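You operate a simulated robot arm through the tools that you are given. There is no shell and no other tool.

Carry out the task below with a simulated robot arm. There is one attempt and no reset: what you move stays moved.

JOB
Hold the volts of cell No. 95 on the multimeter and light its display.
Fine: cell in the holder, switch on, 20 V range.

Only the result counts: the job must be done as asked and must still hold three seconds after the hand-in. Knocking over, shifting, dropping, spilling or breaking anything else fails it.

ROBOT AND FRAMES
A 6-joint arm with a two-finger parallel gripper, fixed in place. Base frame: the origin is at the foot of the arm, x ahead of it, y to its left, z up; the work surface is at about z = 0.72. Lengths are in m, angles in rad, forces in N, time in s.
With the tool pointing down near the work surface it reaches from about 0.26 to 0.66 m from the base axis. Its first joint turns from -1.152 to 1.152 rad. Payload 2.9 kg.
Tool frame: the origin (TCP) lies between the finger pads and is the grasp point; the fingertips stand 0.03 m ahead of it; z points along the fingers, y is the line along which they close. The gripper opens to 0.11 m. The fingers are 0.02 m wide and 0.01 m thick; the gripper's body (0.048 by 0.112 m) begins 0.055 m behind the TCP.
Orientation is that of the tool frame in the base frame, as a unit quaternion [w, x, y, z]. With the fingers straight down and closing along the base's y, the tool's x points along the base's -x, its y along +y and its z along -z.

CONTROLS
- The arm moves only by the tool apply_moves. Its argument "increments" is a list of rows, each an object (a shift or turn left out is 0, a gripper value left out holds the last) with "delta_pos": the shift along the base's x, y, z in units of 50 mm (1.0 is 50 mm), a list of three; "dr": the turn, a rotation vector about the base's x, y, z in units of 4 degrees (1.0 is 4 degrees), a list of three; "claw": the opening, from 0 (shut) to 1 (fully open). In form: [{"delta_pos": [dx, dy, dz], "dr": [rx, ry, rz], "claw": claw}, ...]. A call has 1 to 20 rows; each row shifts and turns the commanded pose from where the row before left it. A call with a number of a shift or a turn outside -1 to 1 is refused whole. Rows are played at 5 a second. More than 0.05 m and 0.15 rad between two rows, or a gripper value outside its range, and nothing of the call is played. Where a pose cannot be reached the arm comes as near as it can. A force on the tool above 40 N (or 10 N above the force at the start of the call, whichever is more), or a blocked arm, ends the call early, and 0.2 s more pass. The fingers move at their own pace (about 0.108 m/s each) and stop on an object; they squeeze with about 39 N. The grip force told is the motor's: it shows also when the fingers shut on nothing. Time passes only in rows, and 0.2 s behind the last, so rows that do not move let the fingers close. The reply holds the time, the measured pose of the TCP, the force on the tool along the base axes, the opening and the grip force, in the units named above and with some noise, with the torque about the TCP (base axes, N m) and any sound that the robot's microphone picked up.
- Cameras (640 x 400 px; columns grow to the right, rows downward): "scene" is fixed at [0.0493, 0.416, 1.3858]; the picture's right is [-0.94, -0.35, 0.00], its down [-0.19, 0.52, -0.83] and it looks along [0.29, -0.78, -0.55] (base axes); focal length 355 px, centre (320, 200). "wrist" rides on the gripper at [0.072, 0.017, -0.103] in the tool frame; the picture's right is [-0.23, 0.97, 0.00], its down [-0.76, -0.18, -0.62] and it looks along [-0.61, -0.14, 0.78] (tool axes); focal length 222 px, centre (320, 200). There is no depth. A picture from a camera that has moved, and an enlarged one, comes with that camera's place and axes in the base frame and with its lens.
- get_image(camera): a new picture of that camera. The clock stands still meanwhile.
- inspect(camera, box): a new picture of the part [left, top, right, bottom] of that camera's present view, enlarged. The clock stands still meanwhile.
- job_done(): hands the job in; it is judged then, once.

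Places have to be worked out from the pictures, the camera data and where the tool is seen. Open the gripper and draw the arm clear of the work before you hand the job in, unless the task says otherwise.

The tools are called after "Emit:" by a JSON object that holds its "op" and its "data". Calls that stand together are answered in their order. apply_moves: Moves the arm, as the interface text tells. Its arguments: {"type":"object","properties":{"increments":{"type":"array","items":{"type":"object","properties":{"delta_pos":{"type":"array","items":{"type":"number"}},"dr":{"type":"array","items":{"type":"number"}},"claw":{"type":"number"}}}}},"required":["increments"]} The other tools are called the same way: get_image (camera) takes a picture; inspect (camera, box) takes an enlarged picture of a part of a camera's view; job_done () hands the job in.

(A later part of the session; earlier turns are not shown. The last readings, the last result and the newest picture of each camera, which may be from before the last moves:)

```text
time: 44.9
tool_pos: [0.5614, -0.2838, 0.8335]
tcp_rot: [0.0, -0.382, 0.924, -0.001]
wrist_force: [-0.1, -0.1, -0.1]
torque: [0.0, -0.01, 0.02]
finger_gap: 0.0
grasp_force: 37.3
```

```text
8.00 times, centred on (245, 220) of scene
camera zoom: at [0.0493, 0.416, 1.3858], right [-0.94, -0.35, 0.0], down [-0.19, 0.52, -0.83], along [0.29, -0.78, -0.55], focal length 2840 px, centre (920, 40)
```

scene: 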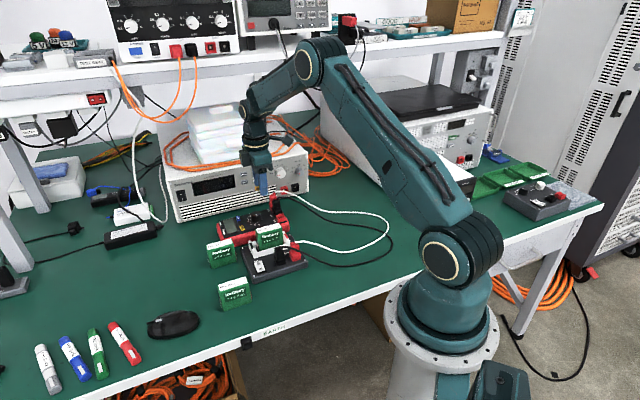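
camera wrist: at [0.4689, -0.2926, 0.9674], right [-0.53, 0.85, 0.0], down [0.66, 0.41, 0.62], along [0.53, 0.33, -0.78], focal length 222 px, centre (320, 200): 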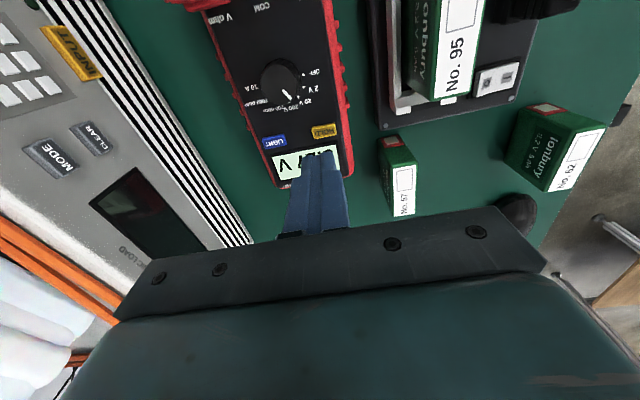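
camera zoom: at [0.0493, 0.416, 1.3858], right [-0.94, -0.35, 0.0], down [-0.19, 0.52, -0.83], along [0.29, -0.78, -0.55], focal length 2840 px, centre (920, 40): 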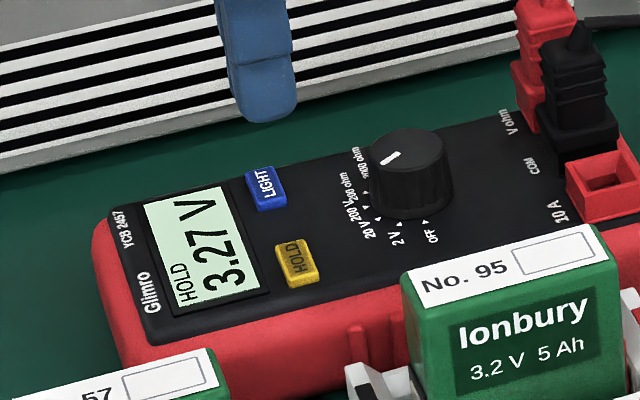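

LIGHT is about 3–4 mm ahead of the TCP. I'll correct and lower near it.

Emit:
{"op": "apply_moves", "data": {"increments": [{"delta_pos": [0.064, 0.02, -0.3]}, {"delta_pos": [0, 0, -0.27]}, {}, {"delta_pos": [0, 0, -0.06]}, {}]}}

Emit:
{"op": "inspect", "data": {"camera": "wrist", "box": [250, 90, 370, 190]}}

Emit:
{"op": "inspect", "data": {"camera": "scene", "box": [210, 195, 280, 245]}}

```text
time: 46.1
tool_pos: [0.5646, -0.2818, 0.8019]
tcp_rot: [0.001, -0.381, 0.925, -0.002]
wrist_force: [-0.3, -0.6, 0.4]
torque: [0.0, 0.01, 0.01]
finger_gap: 0.0002
grasp_force: 37.7
```

```text
4.00 times, centred on (310, 140) of wrist
camera zoom: at [0.5032, -0.3222, 0.906], right [-0.53, 0.85, 0.0], down [0.66, 0.41, 0.62], along [0.53, 0.33, -0.78], focal length 888 px, centre (360, 440)
```

zoom: 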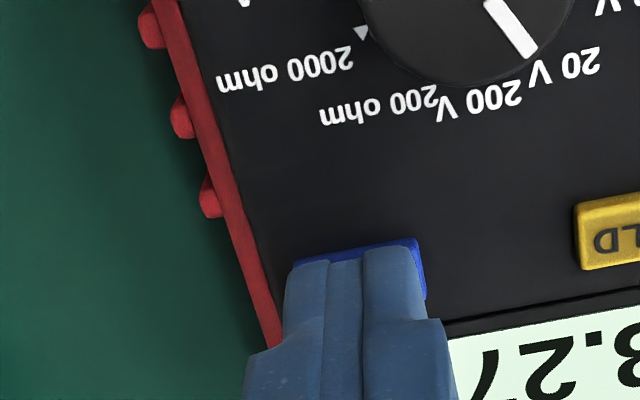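

```text
8.00 times, centred on (245, 220) of scene
camera zoom: at [0.0493, 0.416, 1.3858], right [-0.94, -0.35, 0.0], down [-0.19, 0.52, -0.83], along [0.29, -0.78, -0.55], focal length 2840 px, centre (920, 40)
```

zoom: 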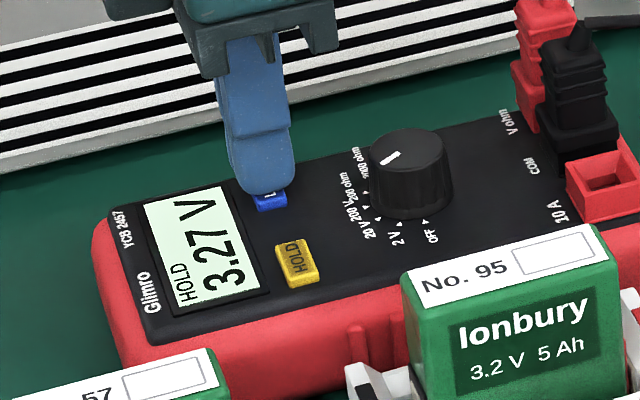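

The tip is centred over LIGHT. I'll press down in 1 mm steps.

Emit:
{"op": "apply_moves", "data": {"increments": [{"delta_pos": [0, 0, -0.02]}, {"delta_pos": [0, 0, -0.02]}, {"delta_pos": [0, 0, -0.02]}, {}]}}

Emit:
{"op": "inspect", "data": {"camera": "scene", "box": [210, 195, 280, 245]}}

```text
time: 47.1
tool_pos: [0.5659, -0.2816, 0.7994]
tcp_rot: [0.001, -0.382, 0.924, -0.001]
wrist_force: [0.7, 0.1, 1.4]
torque: [0.03, 0.0, -0.03]
finger_gap: 0.0
grasp_force: 38.0
heard: click
```

```text
8.00 times, centred on (245, 220) of scene
camera zoom: at [0.0492, 0.4161, 1.3858], right [-0.94, -0.35, 0.0], down [-0.19, 0.52, -0.83], along [0.29, -0.78, -0.55], focal length 2840 px, centre (920, 40)
```

zoom: 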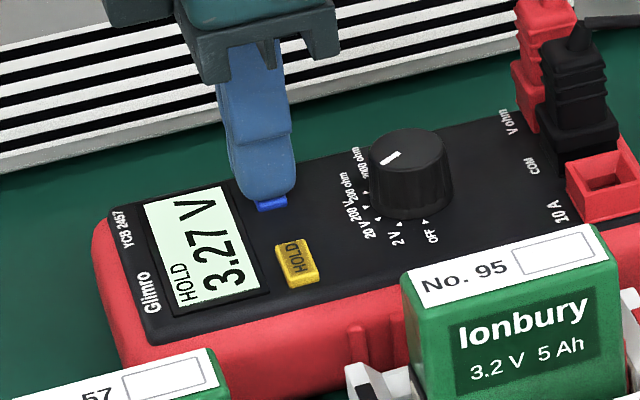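

I heard a click, but the display looks the same. I'll lift and check.

Emit:
{"op": "apply_moves", "data": {"increments": [{"delta_pos": [0, 0, 0.2]}, {"delta_pos": [0, 0, 0.4]}, {}]}}

Emit:
{"op": "inspect", "data": {"camera": "scene", "box": [210, 195, 280, 245]}}

Emit:
{"op": "inspect", "data": {"camera": "wrist", "box": [250, 90, 430, 220]}}

```text
time: 47.9
tool_pos: [0.5662, -0.2824, 0.8298]
tcp_rot: [0.001, -0.383, 0.924, -0.002]
wrist_force: [0.4, 0.0, -0.4]
torque: [-0.02, -0.01, 0.03]
finger_gap: 0.0
grasp_force: 37.5
```

```text
8.00 times, centred on (245, 220) of scene
camera zoom: at [0.0493, 0.416, 1.3858], right [-0.94, -0.35, 0.0], down [-0.19, 0.52, -0.83], along [0.29, -0.78, -0.55], focal length 2840 px, centre (920, 40)
```

zoom: 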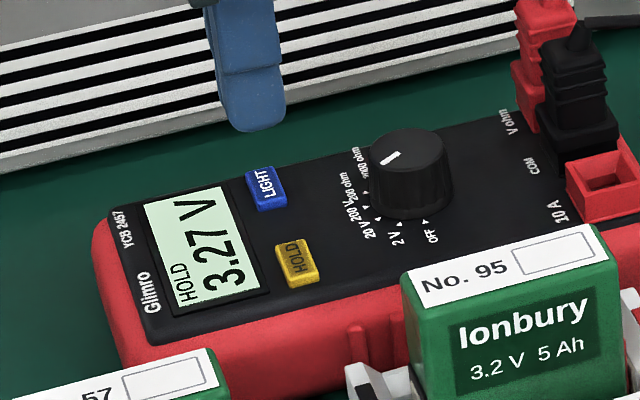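

```text
3.08 times, centred on (340, 155) of wrist
camera zoom: at [0.5029, -0.322, 0.934], right [-0.53, 0.85, 0.0], down [0.66, 0.41, 0.62], along [0.53, 0.33, -0.78], focal length 684 px, centre (258, 338)
```

zoom: 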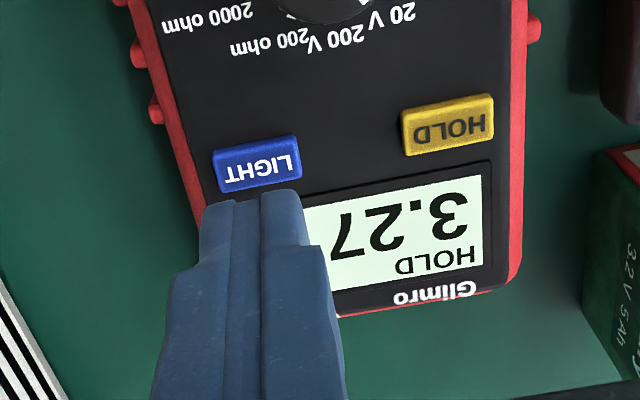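

No visible change. I'll take a tight view of the display as a reference, then try a longer press, since a backlight key often needs to be held.

Emit:
{"op": "inspect", "data": {"camera": "scene", "box": [225, 215, 250, 235]}}

Emit:
{"op": "apply_moves", "data": {"increments": [{"delta_pos": [0, 0, -0.4]}, {"delta_pos": [0, 0, -0.17]}, {"delta_pos": [0, 0, -0.03]}, {}, {}, {}, {}, {}]}}

Emit:
{"op": "inspect", "data": {"camera": "scene", "box": [210, 195, 280, 245]}}

```text
16.00 times, centred on (238, 225) of scene
camera zoom: at [0.0493, 0.416, 1.3858], right [-0.94, -0.35, 0.0], down [-0.19, 0.52, -0.83], along [0.29, -0.78, -0.55], focal length 5679 px, centre (1640, -200)
```

zoom: 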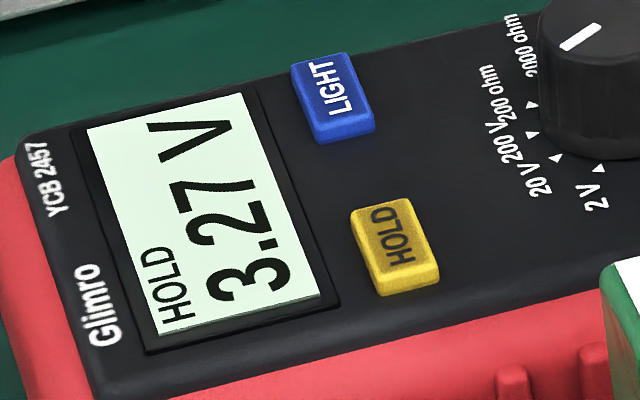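

```text
time: 49.7
tool_pos: [0.5655, -0.2817, 0.8002]
tcp_rot: [0.0, -0.382, 0.924, -0.002]
wrist_force: [0.0, 0.1, 1.7]
torque: [0.02, 0.01, -0.01]
finger_gap: 0.0001
grasp_force: 38.7
```

```text
8.00 times, centred on (245, 220) of scene
camera zoom: at [0.0493, 0.4161, 1.3858], right [-0.94, -0.35, 0.0], down [-0.19, 0.52, -0.83], along [0.29, -0.78, -0.55], focal length 2840 px, centre (920, 40)
```

zoom: 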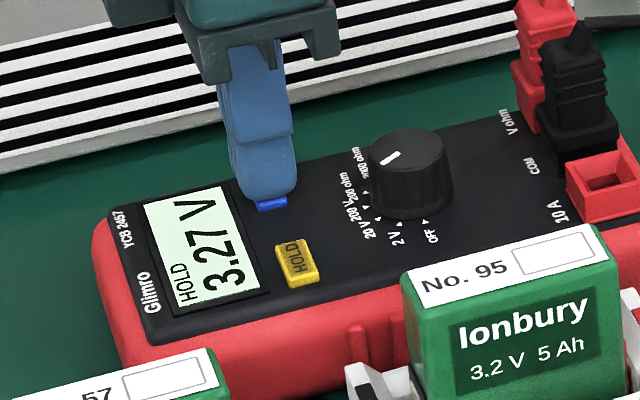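

No click this time, with only a light 1.7 N contact. I'll press 1–2 mm deeper and keep it held for a while.

Emit:
{"op": "apply_moves", "data": {"increments": [{"delta_pos": [0, 0, -0.02]}, {}, {}]}}

Emit:
{"op": "inspect", "data": {"camera": "scene", "box": [210, 195, 280, 245]}}

```text
time: 50.5
tool_pos: [0.5637, -0.2813, 0.7984]
tcp_rot: [0.002, -0.381, 0.924, -0.002]
wrist_force: [-0.8, -1.1, 2.1]
torque: [-0.05, -0.01, 0.03]
finger_gap: 0.0001
grasp_force: 38.0
heard: click
```

```text
8.00 times, centred on (245, 220) of scene
camera zoom: at [0.0492, 0.416, 1.3858], right [-0.94, -0.35, 0.0], down [-0.19, 0.52, -0.83], along [0.29, -0.78, -0.55], focal length 2840 px, centre (920, 40)
```

zoom: 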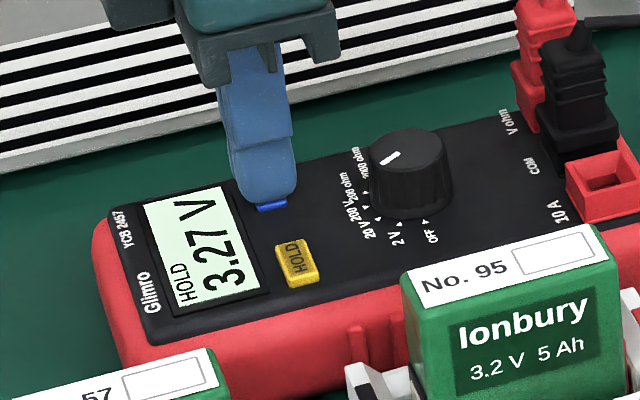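

It clicked. I'll hold the key down for about two more seconds and watch the display.

Emit:
{"op": "apply_moves", "data": {"increments": [{}, {}, {}, {}, {}, {}, {}, {}, {}, {}]}}

Emit:
{"op": "inspect", "data": {"camera": "scene", "box": [210, 195, 280, 245]}}

```text
time: 52.7
tool_pos: [0.5654, -0.2815, 0.7977]
tcp_rot: [0.0, -0.382, 0.924, -0.001]
wrist_force: [0.3, -0.2, 3.3]
torque: [0.03, -0.02, 0.01]
finger_gap: 0.0
grasp_force: 37.7
```

```text
8.00 times, centred on (245, 220) of scene
camera zoom: at [0.0492, 0.4161, 1.3858], right [-0.94, -0.35, 0.0], down [-0.19, 0.52, -0.83], along [0.29, -0.78, -0.55], focal length 2840 px, centre (920, 40)
```

zoom: 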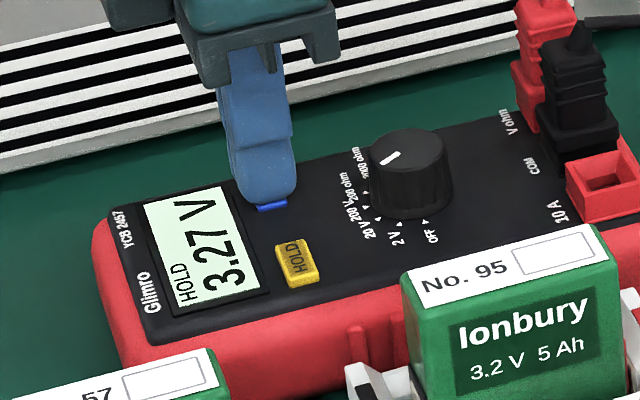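

Still unchanged while held. I'll release and compare the display at the same high magnification as before.

Emit:
{"op": "apply_moves", "data": {"increments": [{"delta_pos": [0, 0, 0.2]}, {"delta_pos": [0, 0, 0.4]}, {}]}}

Emit:
{"op": "inspect", "data": {"camera": "scene", "box": [225, 215, 250, 235]}}

Emit:
{"op": "inspect", "data": {"camera": "wrist", "box": [250, 90, 430, 220]}}

Emit:
{"op": "get_image", "data": {"camera": "wrist"}}

```text
time: 53.5
tool_pos: [0.5657, -0.283, 0.8284]
tcp_rot: [0.0, -0.382, 0.924, -0.002]
wrist_force: [0.7, -0.7, -0.1]
torque: [0.02, 0.0, -0.04]
finger_gap: 0.0
grasp_force: 37.4
```

```text
16.00 times, centred on (238, 225) of scene
camera zoom: at [0.0493, 0.416, 1.3858], right [-0.94, -0.35, 0.0], down [-0.19, 0.52, -0.83], along [0.29, -0.78, -0.55], focal length 5679 px, centre (1640, -200)
```

zoom: 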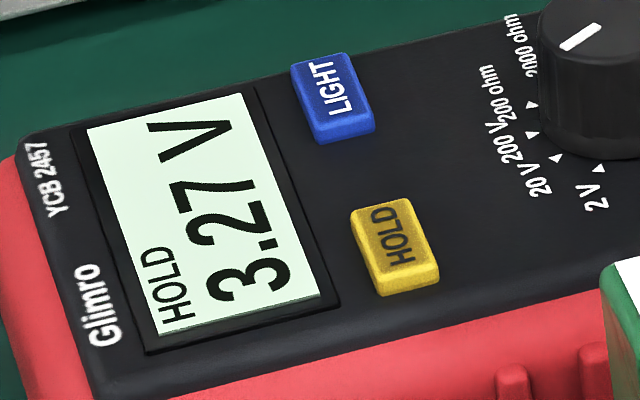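

```text
3.08 times, centred on (340, 155) of wrist
camera zoom: at [0.5026, -0.3226, 0.9324], right [-0.53, 0.85, 0.0], down [0.66, 0.41, 0.62], along [0.53, 0.33, -0.78], focal length 684 px, centre (258, 338)
```

zoom: 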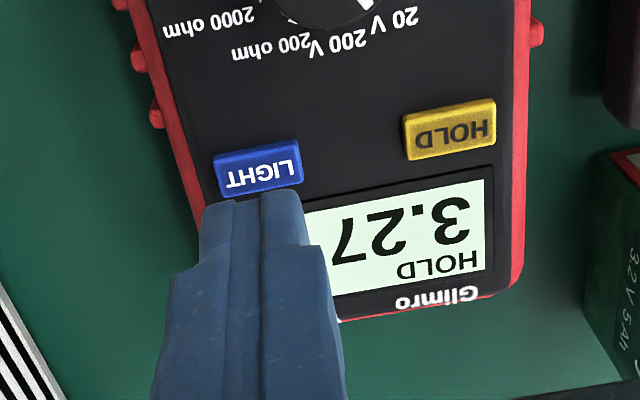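

```text
taken
camera wrist: at [0.5026, -0.3226, 0.9324], right [-0.53, 0.85, 0.0], down [0.66, 0.41, 0.62], along [0.53, 0.33, -0.78], focal length 222 px, centre (320, 200)
```

wrist: 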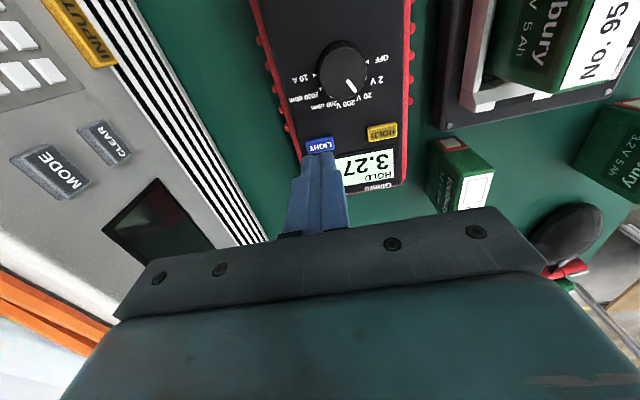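

The display appears identical after both presses, so I need a careful colour comparison. I'll take an extreme close-up of the display now as a baseline.

Emit:
{"op": "inspect", "data": {"camera": "scene", "box": [228, 216, 240, 226]}}

Emit:
{"op": "inspect", "data": {"camera": "wrist", "box": [335, 145, 400, 190]}}

```text
16.00 times, centred on (234, 221) of scene
camera zoom: at [0.0493, 0.416, 1.3858], right [-0.94, -0.35, 0.0], down [-0.19, 0.52, -0.83], along [0.29, -0.78, -0.55], focal length 5679 px, centre (1696, -136)
```

zoom: 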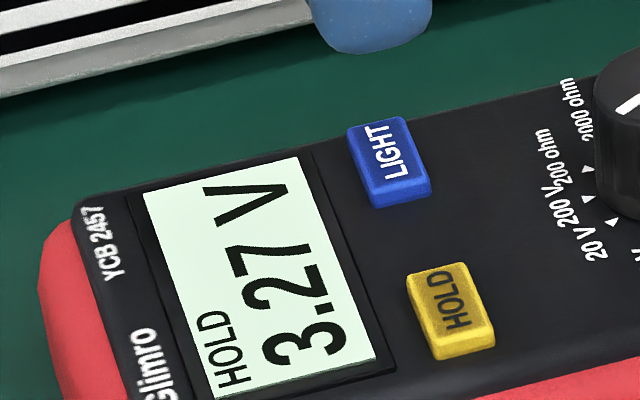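

```text
8.89 times, centred on (368, 168) of wrist
camera zoom: at [0.5026, -0.3226, 0.9324], right [-0.53, 0.85, 0.0], down [0.66, 0.41, 0.62], along [0.53, 0.33, -0.78], focal length 1974 px, centre (-102, 489)
```

zoom: 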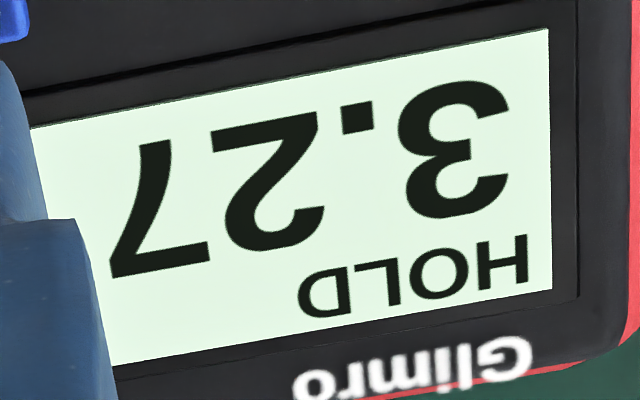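

Next I'll press again until the click, and compare the display at once in the same scene crop.

Emit:
{"op": "apply_moves", "data": {"increments": [{"delta_pos": [0, 0, -0.4]}, {"delta_pos": [0, 0, -0.17]}, {"delta_pos": [0, 0, -0.05]}]}}

Emit:
{"op": "inspect", "data": {"camera": "scene", "box": [228, 216, 240, 226]}}

```text
time: 54.3
tool_pos: [0.5657, -0.2838, 0.7971]
tcp_rot: [0.001, -0.382, 0.924, -0.002]
wrist_force: [-2.9, -0.2, 4.7]
torque: [-0.01, 0.05, -0.01]
finger_gap: 0.0
grasp_force: 37.3
heard: click
```

```text
16.00 times, centred on (234, 221) of scene
camera zoom: at [0.0492, 0.4161, 1.3858], right [-0.94, -0.35, 0.0], down [-0.19, 0.52, -0.83], along [0.29, -0.78, -0.55], focal length 5679 px, centre (1696, -136)
```

zoom: 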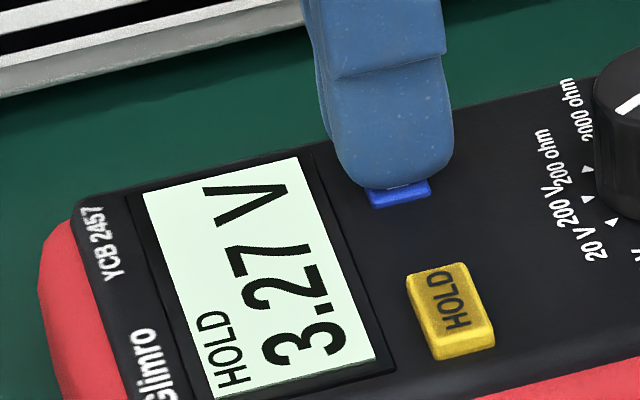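

It clicked again with no change. I'll hold longer this time (about 4 s) and look.

Emit:
{"op": "apply_moves", "data": {"increments": [{}, {}, {}, {}, {}, {}, {}, {}, {}, {}, {}, {}, {}, {}, {}, {}, {}, {}, {}, {}]}}

Emit:
{"op": "inspect", "data": {"camera": "scene", "box": [228, 216, 240, 226]}}

```text
time: 58.5
tool_pos: [0.5653, -0.2832, 0.798]
tcp_rot: [0.0, -0.381, 0.924, -0.001]
wrist_force: [2.2, -0.3, 5.9]
torque: [0.01, -0.07, -0.02]
finger_gap: 0.0
grasp_force: 37.7
```

```text
16.00 times, centred on (234, 221) of scene
camera zoom: at [0.0492, 0.4161, 1.3858], right [-0.94, -0.35, 0.0], down [-0.19, 0.52, -0.83], along [0.29, -0.78, -0.55], focal length 5679 px, centre (1696, -136)
```

zoom: 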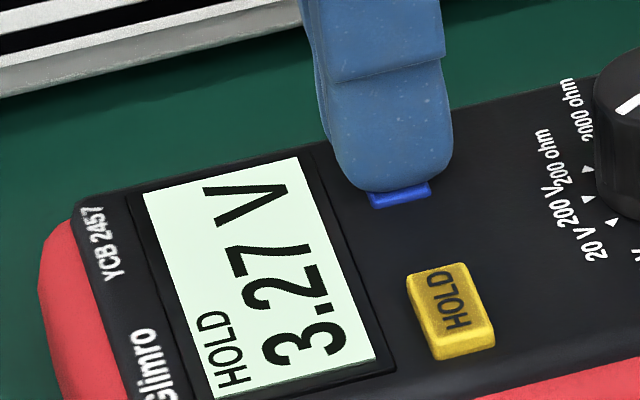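

I still can't see a difference. I'll release and compare the same close-ups in this state (3 clicks) with the previous one (2 clicks).

Emit:
{"op": "apply_moves", "data": {"increments": [{"delta_pos": [0, 0, 0.22]}, {"delta_pos": [0, 0, 0.4]}, {}]}}

Emit:
{"op": "inspect", "data": {"camera": "wrist", "box": [335, 145, 400, 190]}}

Emit:
{"op": "inspect", "data": {"camera": "scene", "box": [210, 195, 280, 245]}}

Emit:
{"op": "get_image", "data": {"camera": "scene"}}

```text
time: 59.3
tool_pos: [0.5665, -0.2813, 0.8276]
tcp_rot: [0.0, -0.382, 0.924, -0.002]
wrist_force: [-1.1, 0.3, 0.0]
torque: [-0.03, 0.0, 0.0]
finger_gap: 0.0002
grasp_force: 37.3
```

```text
8.89 times, centred on (368, 168) of wrist
camera zoom: at [0.5028, -0.322, 0.9327], right [-0.53, 0.85, 0.0], down [0.66, 0.41, 0.62], along [0.53, 0.33, -0.78], focal length 1974 px, centre (-102, 489)
```

zoom: 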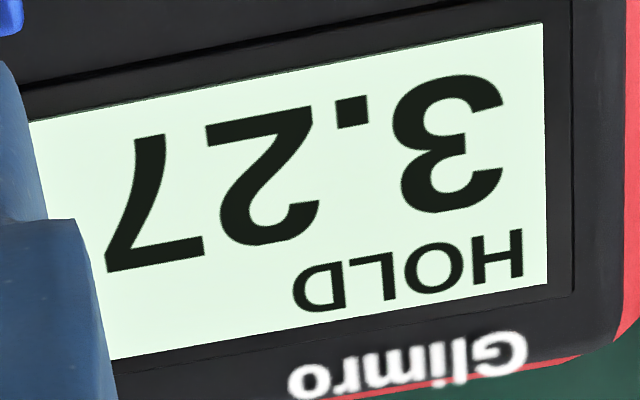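

```text
8.00 times, centred on (245, 220) of scene
camera zoom: at [0.0493, 0.416, 1.3858], right [-0.94, -0.35, 0.0], down [-0.19, 0.52, -0.83], along [0.29, -0.78, -0.55], focal length 2840 px, centre (920, 40)
```

zoom: 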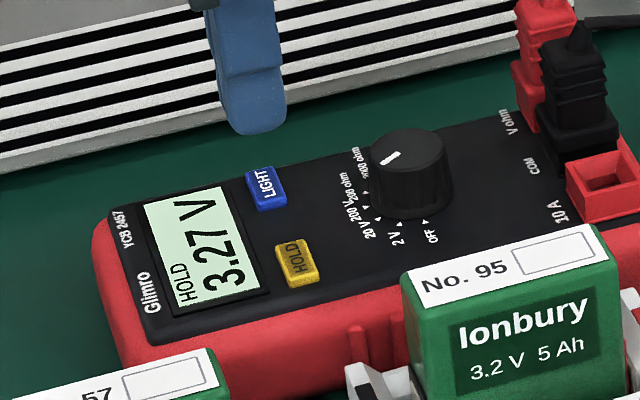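

```text
taken
```

scene: 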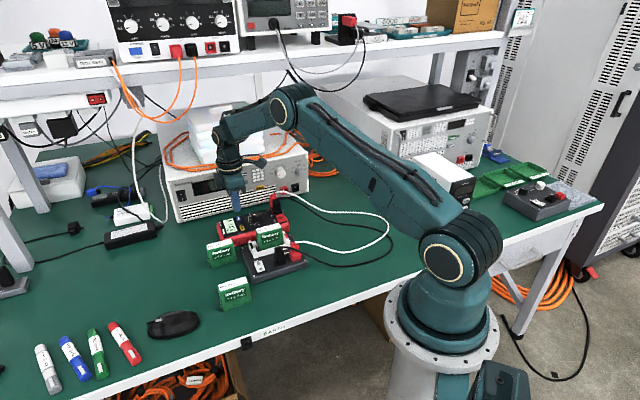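

The close-ups may differ slightly in brightness (2 clicks versus 3). I'll press and release once more and take the same crop in the same pose for a direct comparison.

Emit:
{"op": "inspect", "data": {"camera": "wrist", "box": [375, 165, 395, 178]}}

Emit:
{"op": "apply_moves", "data": {"increments": [{"delta_pos": [0, 0, -0.4]}, {"delta_pos": [0, 0, -0.17]}, {"delta_pos": [0, 0, -0.05]}, {"delta_pos": [0, 0, 0.22]}, {"delta_pos": [0, 0, 0.4]}, {}]}}

Emit:
{"op": "inspect", "data": {"camera": "wrist", "box": [375, 165, 395, 178]}}

Emit:
{"op": "inspect", "data": {"camera": "wrist", "box": [335, 145, 400, 190]}}

Emit:
{"op": "inspect", "data": {"camera": "scene", "box": [210, 195, 280, 245]}}

```text
16.00 times, centred on (385, 172) of wrist
camera zoom: at [0.5028, -0.322, 0.9327], right [-0.53, 0.85, 0.0], down [0.66, 0.41, 0.62], along [0.53, 0.33, -0.78], focal length 3554 px, centre (-720, 656)
```

zoom: 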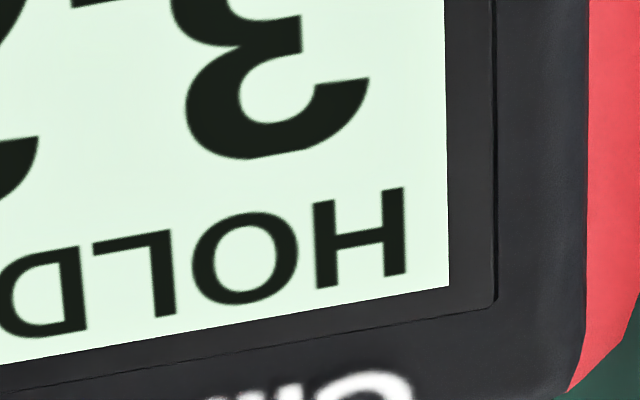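

```text
time: 60.7
tool_pos: [0.5643, -0.2823, 0.8279]
tcp_rot: [0.001, -0.382, 0.924, -0.002]
wrist_force: [-0.5, -0.6, -0.1]
torque: [-0.01, -0.04, -0.01]
finger_gap: 0.0
grasp_force: 37.6
heard: click
```

```text
16.00 times, centred on (385, 172) of wrist
camera zoom: at [0.5027, -0.3218, 0.9318], right [-0.53, 0.85, 0.0], down [0.66, 0.41, 0.62], along [0.53, 0.33, -0.78], focal length 3554 px, centre (-720, 656)
```

zoom: 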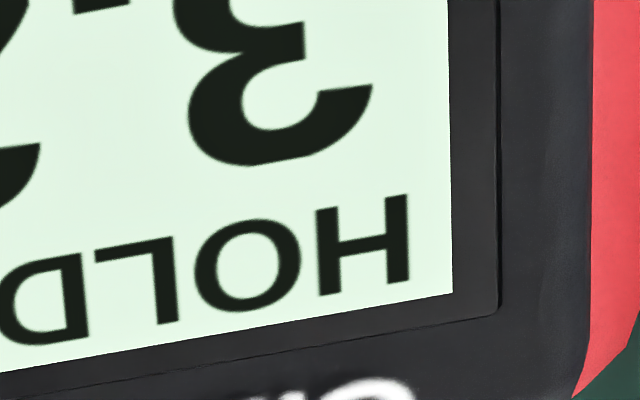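

```text
8.89 times, centred on (368, 168) of wrist
camera zoom: at [0.5027, -0.3218, 0.9318], right [-0.53, 0.85, 0.0], down [0.66, 0.41, 0.62], along [0.53, 0.33, -0.78], focal length 1974 px, centre (-102, 489)
```

zoom: 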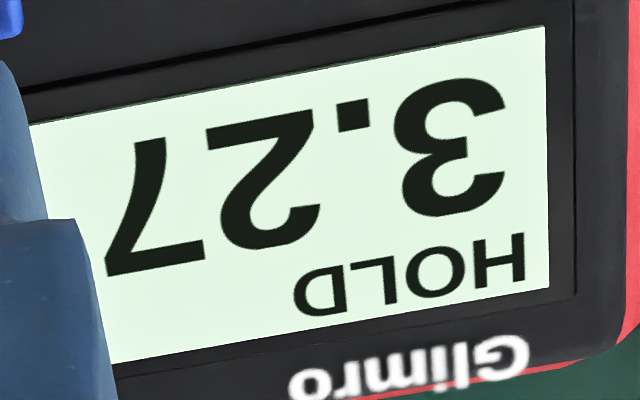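

```text
8.00 times, centred on (245, 220) of scene
camera zoom: at [0.0493, 0.416, 1.3858], right [-0.94, -0.35, 0.0], down [-0.19, 0.52, -0.83], along [0.29, -0.78, -0.55], focal length 2840 px, centre (920, 40)
```

zoom: 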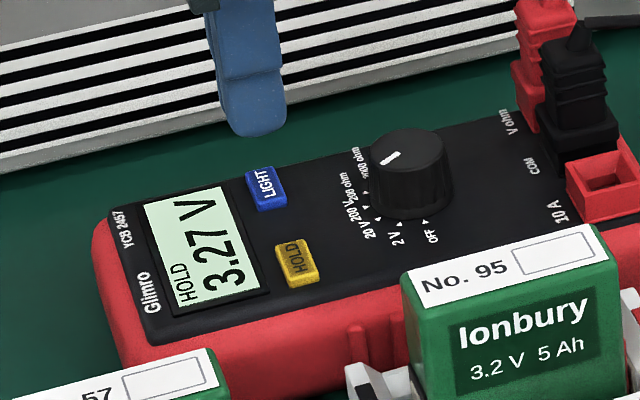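

There is still no clear change after 4 clicks. It may be that the key shows nothing while HOLD freezes the screen, so I'll test by un-holding: move to HOLD and press it once, then look.

Emit:
{"op": "apply_moves", "data": {"increments": [{"delta_pos": [-0.361, 0.325, 0]}, {"delta_pos": [-0.361, 0.325, 0]}, {}, {"delta_pos": [0, 0, -0.4]}, {"delta_pos": [0, 0, -0.17]}, {"delta_pos": [0, 0, -0.04]}]}}

Emit:
{"op": "inspect", "data": {"camera": "scene", "box": [210, 195, 280, 245]}}

```text
time: 62.1
tool_pos: [0.5288, -0.2483, 0.7976]
tcp_rot: [0.001, -0.382, 0.924, -0.002]
wrist_force: [-2.5, 0.5, 4.7]
torque: [0.04, 0.01, 0.03]
finger_gap: 0.0
grasp_force: 37.9
heard: click
```

```text
8.00 times, centred on (245, 220) of scene
camera zoom: at [0.0491, 0.4161, 1.3858], right [-0.94, -0.35, 0.0], down [-0.19, 0.52, -0.83], along [0.29, -0.78, -0.55], focal length 2840 px, centre (920, 40)
```

zoom: 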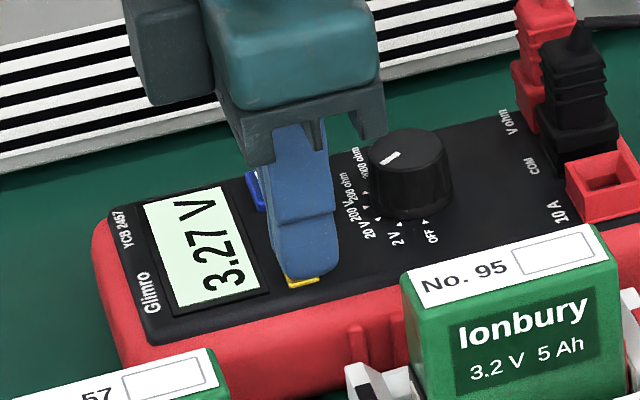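

HOLD is released (live 3.27 V). Now I'll try LIGHT in live mode and watch the display right after the click.

Emit:
{"op": "apply_moves", "data": {"increments": [{"delta_pos": [0, 0, 0.21]}, {"delta_pos": [0, 0, 0.4]}, {"delta_pos": [0.361, -0.325, 0]}, {"delta_pos": [0.361, -0.325, 0]}, {}]}}

Emit:
{"op": "inspect", "data": {"camera": "scene", "box": [228, 216, 240, 226]}}

Emit:
{"op": "inspect", "data": {"camera": "wrist", "box": [335, 145, 400, 190]}}

Emit:
{"op": "apply_moves", "data": {"increments": [{"delta_pos": [0, 0, -0.4]}, {"delta_pos": [0, 0, -0.17]}, {"delta_pos": [0, 0, -0.05]}, {"delta_pos": [0, 0, 0.22]}, {"delta_pos": [0, 0, 0.4]}, {}]}}

Emit:
{"op": "inspect", "data": {"camera": "scene", "box": [228, 216, 240, 226]}}

Emit:
{"op": "inspect", "data": {"camera": "wrist", "box": [335, 145, 400, 190]}}

```text
time: 63.3
tool_pos: [0.5648, -0.2814, 0.8279]
tcp_rot: [0.0, -0.382, 0.924, -0.002]
wrist_force: [0.8, -0.1, -0.3]
torque: [-0.03, 0.02, 0.01]
finger_gap: 0.0001
grasp_force: 37.4
```

```text
16.00 times, centred on (234, 221) of scene
camera zoom: at [0.0493, 0.416, 1.3858], right [-0.94, -0.35, 0.0], down [-0.19, 0.52, -0.83], along [0.29, -0.78, -0.55], focal length 5679 px, centre (1696, -136)
```

zoom: 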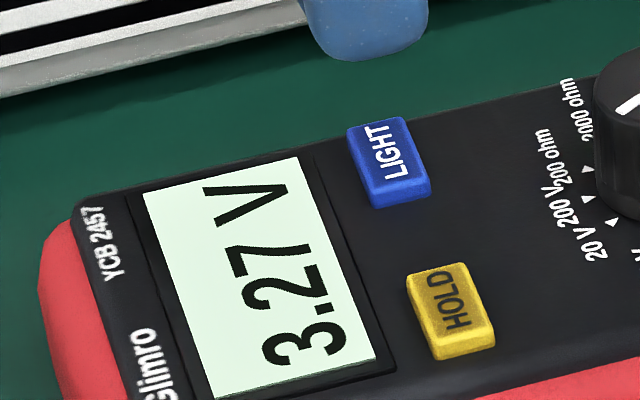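

```text
8.89 times, centred on (368, 168) of wrist
camera zoom: at [0.5029, -0.3215, 0.9314], right [-0.53, 0.85, 0.0], down [0.66, 0.41, 0.62], along [0.53, 0.33, -0.78], focal length 1974 px, centre (-102, 489)
```

zoom: 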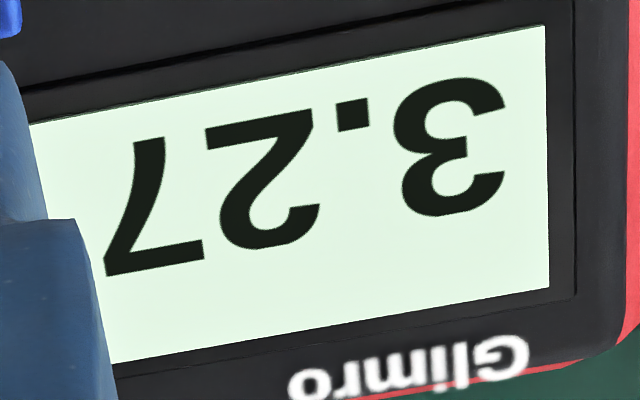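

```text
time: 64.7
tool_pos: [0.5648, -0.2822, 0.8269]
tcp_rot: [0.001, -0.382, 0.924, -0.002]
wrist_force: [1.0, -1.0, 0.8]
torque: [0.01, -0.04, -0.02]
finger_gap: 0.0
grasp_force: 37.9
heard: click
```

```text
16.00 times, centred on (234, 221) of scene
camera zoom: at [0.0493, 0.416, 1.3858], right [-0.94, -0.35, 0.0], down [-0.19, 0.52, -0.83], along [0.29, -0.78, -0.55], focal length 5679 px, centre (1696, -136)
```

zoom: 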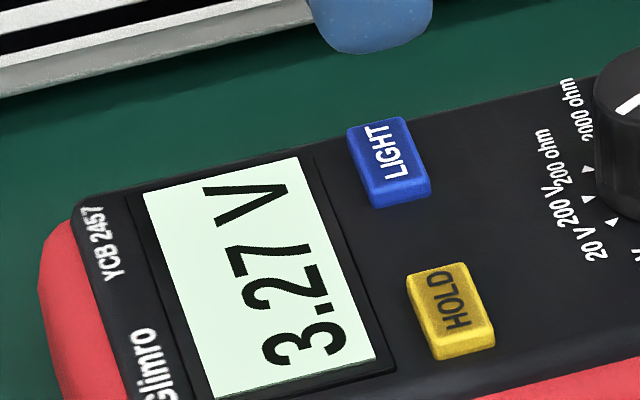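

```text
8.89 times, centred on (368, 168) of wrist
camera zoom: at [0.5026, -0.3227, 0.9323], right [-0.53, 0.85, 0.0], down [0.66, 0.41, 0.62], along [0.53, 0.33, -0.78], focal length 1974 px, centre (-102, 489)
```

zoom: 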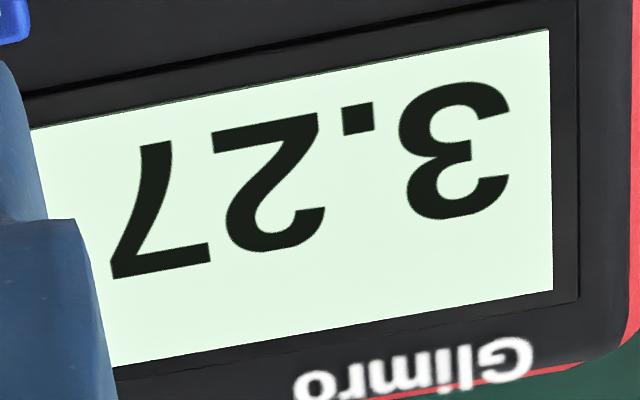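

There's still no difference in live mode. Next I'll press LIGHT deeper, right to its stop, and watch force and display.

Emit:
{"op": "apply_moves", "data": {"increments": [{"delta_pos": [0, 0, -0.4]}, {"delta_pos": [0, 0, -0.17]}, {"delta_pos": [0, 0, -0.05]}, {"delta_pos": [0, 0, -0.02]}, {"delta_pos": [0, 0, -0.02]}, {}]}}

Emit:
{"op": "inspect", "data": {"camera": "scene", "box": [228, 216, 240, 226]}}

```text
time: 66.1
tool_pos: [0.5645, -0.282, 0.7955]
tcp_rot: [0.002, -0.381, 0.924, -0.003]
wrist_force: [-1.2, -2.7, 10.4]
torque: [-0.09, 0.08, 0.0]
finger_gap: 0.0
grasp_force: 37.7
heard: click
```

```text
16.00 times, centred on (234, 221) of scene
camera zoom: at [0.0491, 0.4161, 1.3858], right [-0.94, -0.35, 0.0], down [-0.19, 0.52, -0.83], along [0.29, -0.78, -0.55], focal length 5679 px, centre (1696, -136)
```

zoom: 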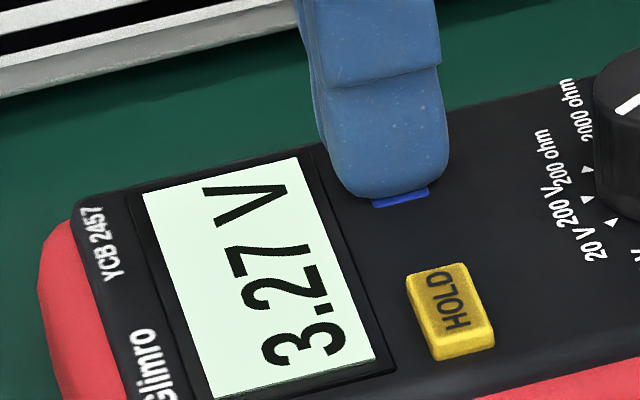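

The button is fully pressed at 10 N. I haven't tried a long press in live mode, so I'll keep it held for 3 s and look.

Emit:
{"op": "apply_moves", "data": {"increments": [{}, {}, {}, {}, {}, {}, {}, {}, {}, {}, {}, {}, {}, {}, {}]}}

Emit:
{"op": "inspect", "data": {"camera": "scene", "box": [228, 216, 240, 226]}}

Emit:
{"op": "inspect", "data": {"camera": "wrist", "box": [335, 145, 420, 220]}}

```text
time: 69.3
tool_pos: [0.5651, -0.2811, 0.7963]
tcp_rot: [0.002, -0.382, 0.924, -0.002]
wrist_force: [2.1, -6.1, 16.5]
torque: [-0.19, -0.06, 0.02]
finger_gap: 0.0
grasp_force: 37.5
```

```text
16.00 times, centred on (234, 221) of scene
camera zoom: at [0.049, 0.4161, 1.3858], right [-0.94, -0.35, 0.0], down [-0.19, 0.52, -0.83], along [0.29, -0.78, -0.55], focal length 5679 px, centre (1696, -136)
```

zoom: 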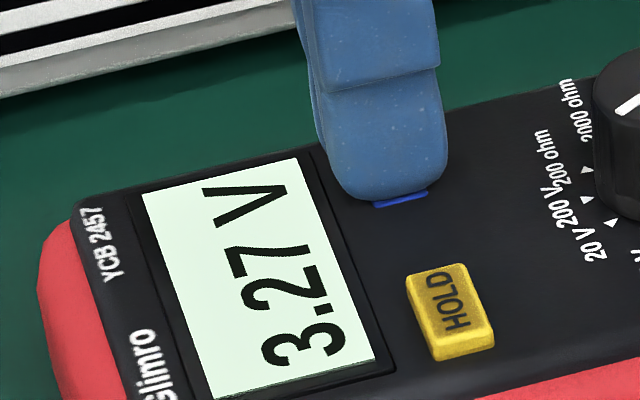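

```text
5.33 times, centred on (378, 182) of wrist
camera zoom: at [0.503, -0.3216, 0.9003], right [-0.53, 0.85, -0.01], down [0.66, 0.41, 0.63], along [0.53, 0.33, -0.78], focal length 1185 px, centre (13, 293)
```

zoom: 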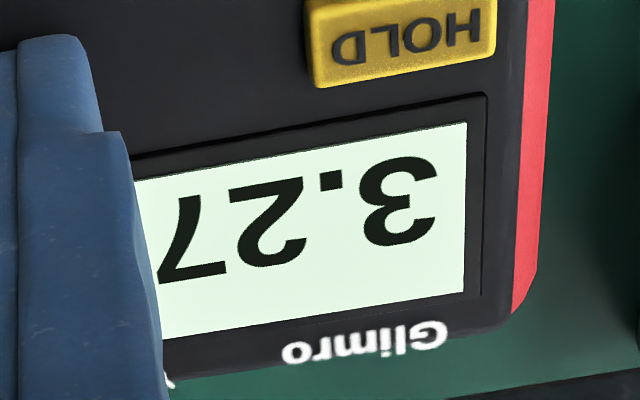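

No change and the force is creeping up, so I'll release. I'll alternate short clicks and take identical crops after each, looking for a consistent alternation in brightness.

Emit:
{"op": "apply_moves", "data": {"increments": [{"delta_pos": [0, 0, 0.24]}, {"delta_pos": [0, 0, 0.42]}, {}, {}]}}

Emit:
{"op": "inspect", "data": {"camera": "wrist", "box": [360, 165, 400, 190]}}

Emit:
{"op": "apply_moves", "data": {"increments": [{"delta_pos": [0, 0, -0.42]}, {"delta_pos": [0, 0, -0.17]}, {"delta_pos": [0, 0, -0.06]}, {"delta_pos": [0, 0, 0.23]}, {"delta_pos": [0, 0, 0.42]}, {}, {}]}}

Emit:
{"op": "inspect", "data": {"camera": "wrist", "box": [360, 165, 400, 190]}}

```text
time: 70.3
tool_pos: [0.5641, -0.2825, 0.8274]
tcp_rot: [0.001, -0.382, 0.924, -0.001]
wrist_force: [0.0, 0.7, -0.9]
torque: [0.0, 0.01, 0.0]
finger_gap: 0.0
grasp_force: 37.3
heard: click
```

```text
16.00 times, centred on (380, 178) of wrist
camera zoom: at [0.5019, -0.3221, 0.9323], right [-0.53, 0.85, 0.0], down [0.66, 0.41, 0.62], along [0.53, 0.33, -0.78], focal length 3554 px, centre (-640, 560)
```

zoom: 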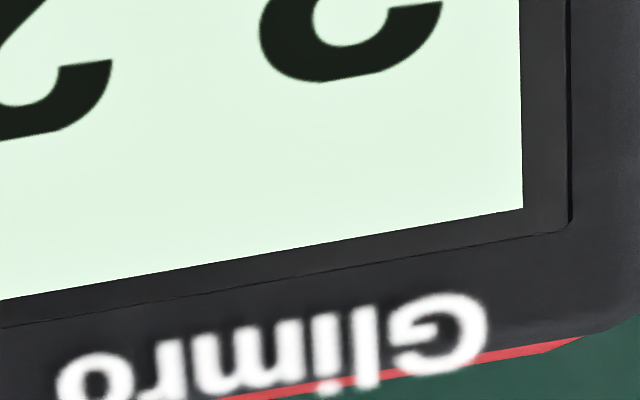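

```text
time: 71.9
tool_pos: [0.5651, -0.2827, 0.8281]
tcp_rot: [0.001, -0.382, 0.924, -0.002]
wrist_force: [0.8, -0.2, -0.2]
torque: [0.01, 0.0, -0.04]
finger_gap: 0.0
grasp_force: 37.3
heard: click
```

```text
16.00 times, centred on (380, 178) of wrist
camera zoom: at [0.503, -0.3228, 0.9324], right [-0.53, 0.85, 0.0], down [0.66, 0.41, 0.62], along [0.53, 0.33, -0.78], focal length 3554 px, centre (-640, 560)
```

zoom: 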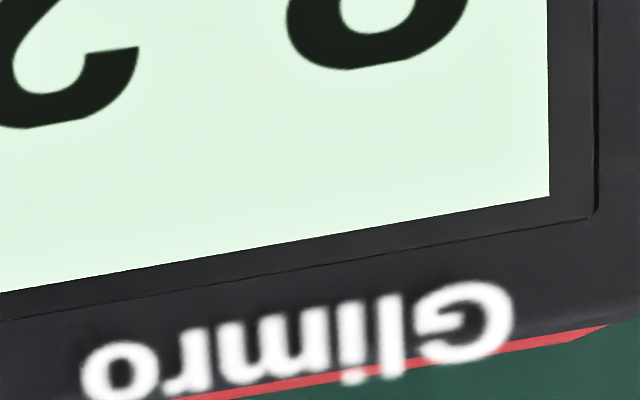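

One extra click was heard on release after the deep press. I'll check that everything else is unchanged and look at the display from the scene again.

Emit:
{"op": "inspect", "data": {"camera": "scene", "box": [210, 195, 310, 285]}}

Emit:
{"op": "inspect", "data": {"camera": "scene", "box": [210, 195, 280, 245]}}

Emit:
{"op": "inspect", "data": {"camera": "scene", "box": [228, 216, 240, 226]}}

```text
4.44 times, centred on (260, 240) of scene
camera zoom: at [0.0493, 0.416, 1.3858], right [-0.94, -0.35, 0.0], down [-0.19, 0.52, -0.83], along [0.29, -0.78, -0.55], focal length 1578 px, centre (587, 22)
```

zoom: 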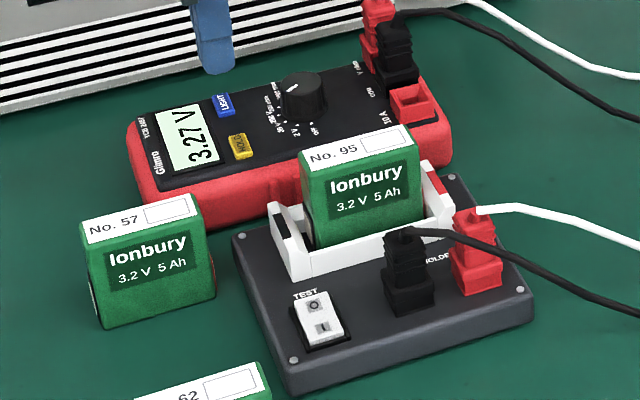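

```text
8.00 times, centred on (245, 220) of scene
camera zoom: at [0.0493, 0.416, 1.3858], right [-0.94, -0.35, 0.0], down [-0.19, 0.52, -0.83], along [0.29, -0.78, -0.55], focal length 2840 px, centre (920, 40)
```

zoom: 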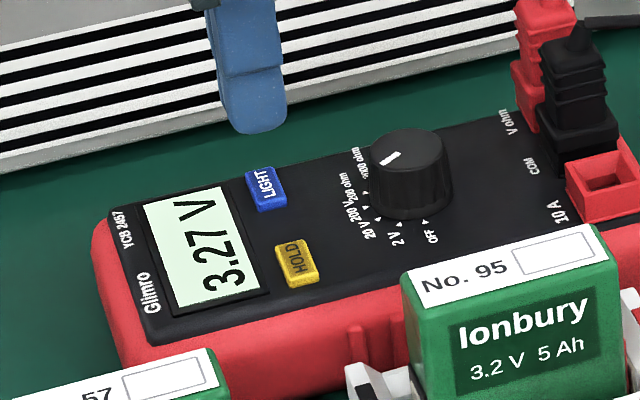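

```text
16.00 times, centred on (234, 221) of scene
camera zoom: at [0.0493, 0.416, 1.3858], right [-0.94, -0.35, 0.0], down [-0.19, 0.52, -0.83], along [0.29, -0.78, -0.55], focal length 5679 px, centre (1696, -136)
```

zoom: 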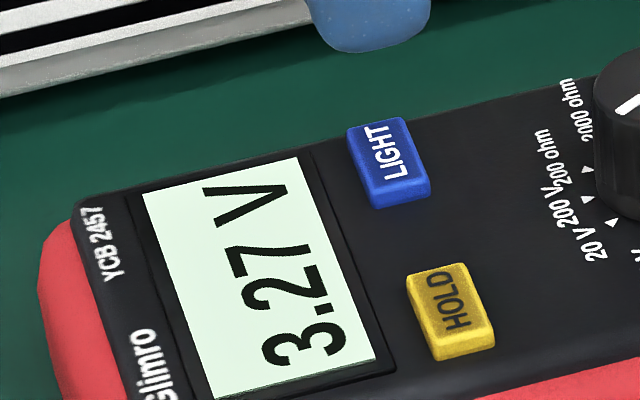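

Everything else is unchanged. I'll request exactly the same crops I took before any LIGHT press (t = 36 and t = 39.7) to compare display brightness.

Emit:
{"op": "inspect", "data": {"camera": "scene", "box": [210, 190, 310, 250]}}

Emit:
{"op": "inspect", "data": {"camera": "scene", "box": [200, 180, 310, 250]}}

```text
6.40 times, centred on (260, 220) of scene
camera zoom: at [0.0493, 0.416, 1.3858], right [-0.94, -0.35, 0.0], down [-0.19, 0.52, -0.83], along [0.29, -0.78, -0.55], focal length 2272 px, centre (704, 72)
```

zoom: 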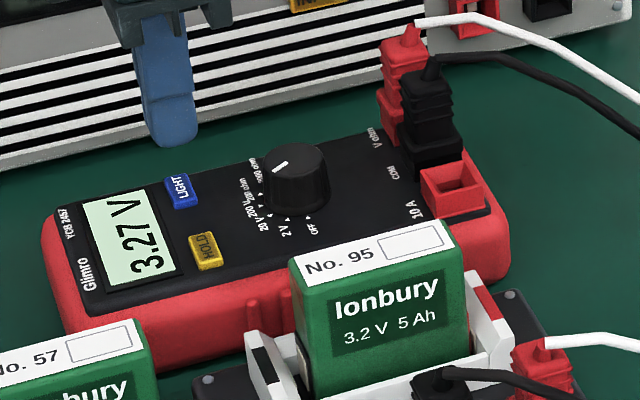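

```text
5.71 times, centred on (255, 215) of scene
camera zoom: at [0.0493, 0.416, 1.3858], right [-0.94, -0.35, 0.0], down [-0.19, 0.52, -0.83], along [0.29, -0.78, -0.55], focal length 2028 px, centre (691, 114)
```

zoom: 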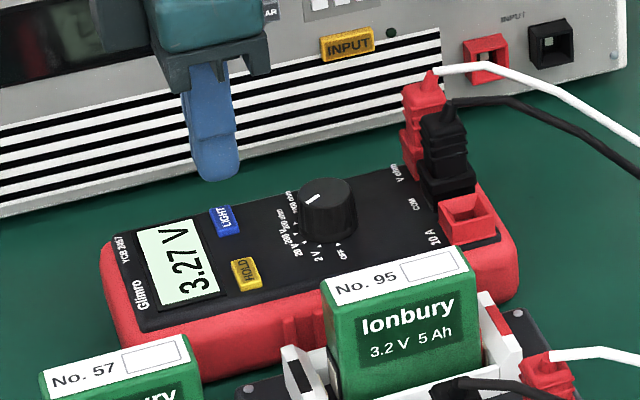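

Brightness seems to vary from crop to crop, so I need repeatability. I'll take the same 8× crop twice now, click once, then take it twice again.

Emit:
{"op": "inspect", "data": {"camera": "scene", "box": [210, 195, 280, 245]}}

Emit:
{"op": "inspect", "data": {"camera": "scene", "box": [210, 190, 310, 250]}}

Emit:
{"op": "apply_moves", "data": {"increments": [{"delta_pos": [0, 0, -0.42]}, {"delta_pos": [0, 0, -0.17]}, {"delta_pos": [0, 0, -0.05]}, {"delta_pos": [0, 0, 0.22]}, {"delta_pos": [0, 0, 0.42]}, {}, {}]}}

Emit:
{"op": "inspect", "data": {"camera": "scene", "box": [210, 195, 280, 245]}}

Emit:
{"op": "inspect", "data": {"camera": "scene", "box": [210, 190, 310, 250]}}

```text
8.00 times, centred on (245, 220) of scene
camera zoom: at [0.0493, 0.416, 1.3858], right [-0.94, -0.35, 0.0], down [-0.19, 0.52, -0.83], along [0.29, -0.78, -0.55], focal length 2840 px, centre (920, 40)
```

zoom: 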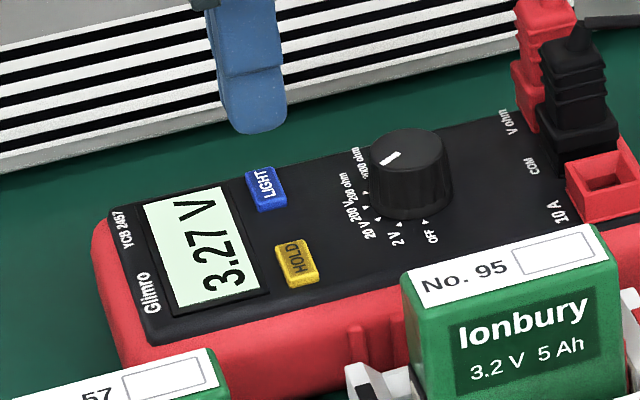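

```text
6.40 times, centred on (260, 220) of scene
camera zoom: at [0.0493, 0.416, 1.3858], right [-0.94, -0.35, 0.0], down [-0.19, 0.52, -0.83], along [0.29, -0.78, -0.55], focal length 2272 px, centre (704, 72)
```

zoom: 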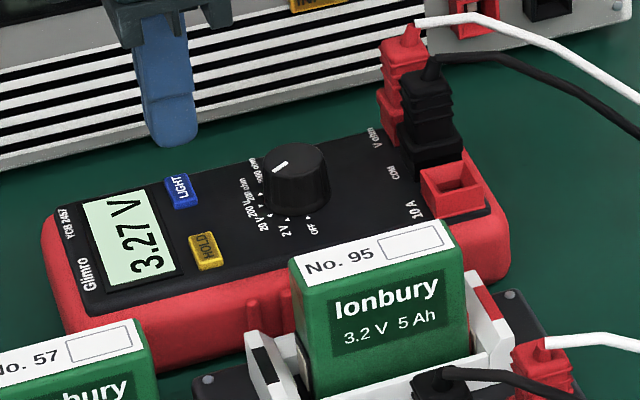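

```text
time: 73.5
tool_pos: [0.5648, -0.2822, 0.8287]
tcp_rot: [0.001, -0.382, 0.924, -0.002]
wrist_force: [-0.7, -0.5, 0.0]
torque: [0.0, -0.01, 0.02]
finger_gap: 0.0002
grasp_force: 38.2
heard: click
```

```text
8.00 times, centred on (245, 220) of scene
camera zoom: at [0.0493, 0.416, 1.3858], right [-0.94, -0.35, 0.0], down [-0.19, 0.52, -0.83], along [0.29, -0.78, -0.55], focal length 2840 px, centre (920, 40)
```

zoom: 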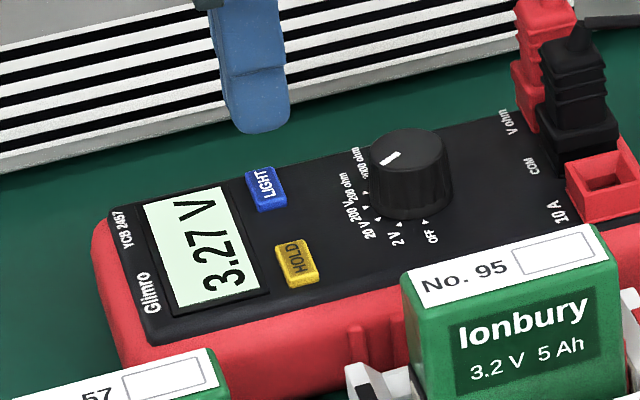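

```text
6.40 times, centred on (260, 220) of scene
camera zoom: at [0.0493, 0.416, 1.3858], right [-0.94, -0.35, 0.0], down [-0.19, 0.52, -0.83], along [0.29, -0.78, -0.55], focal length 2272 px, centre (704, 72)
```

zoom: 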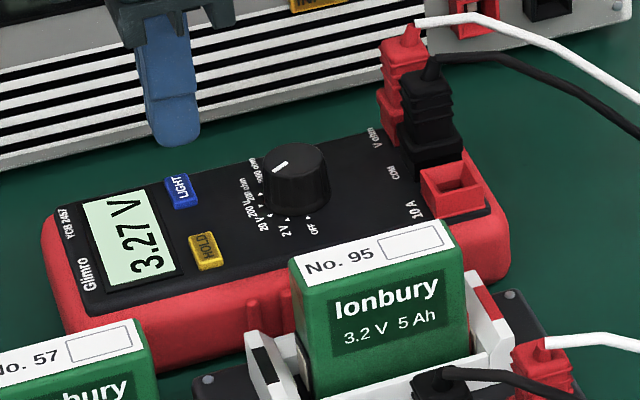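

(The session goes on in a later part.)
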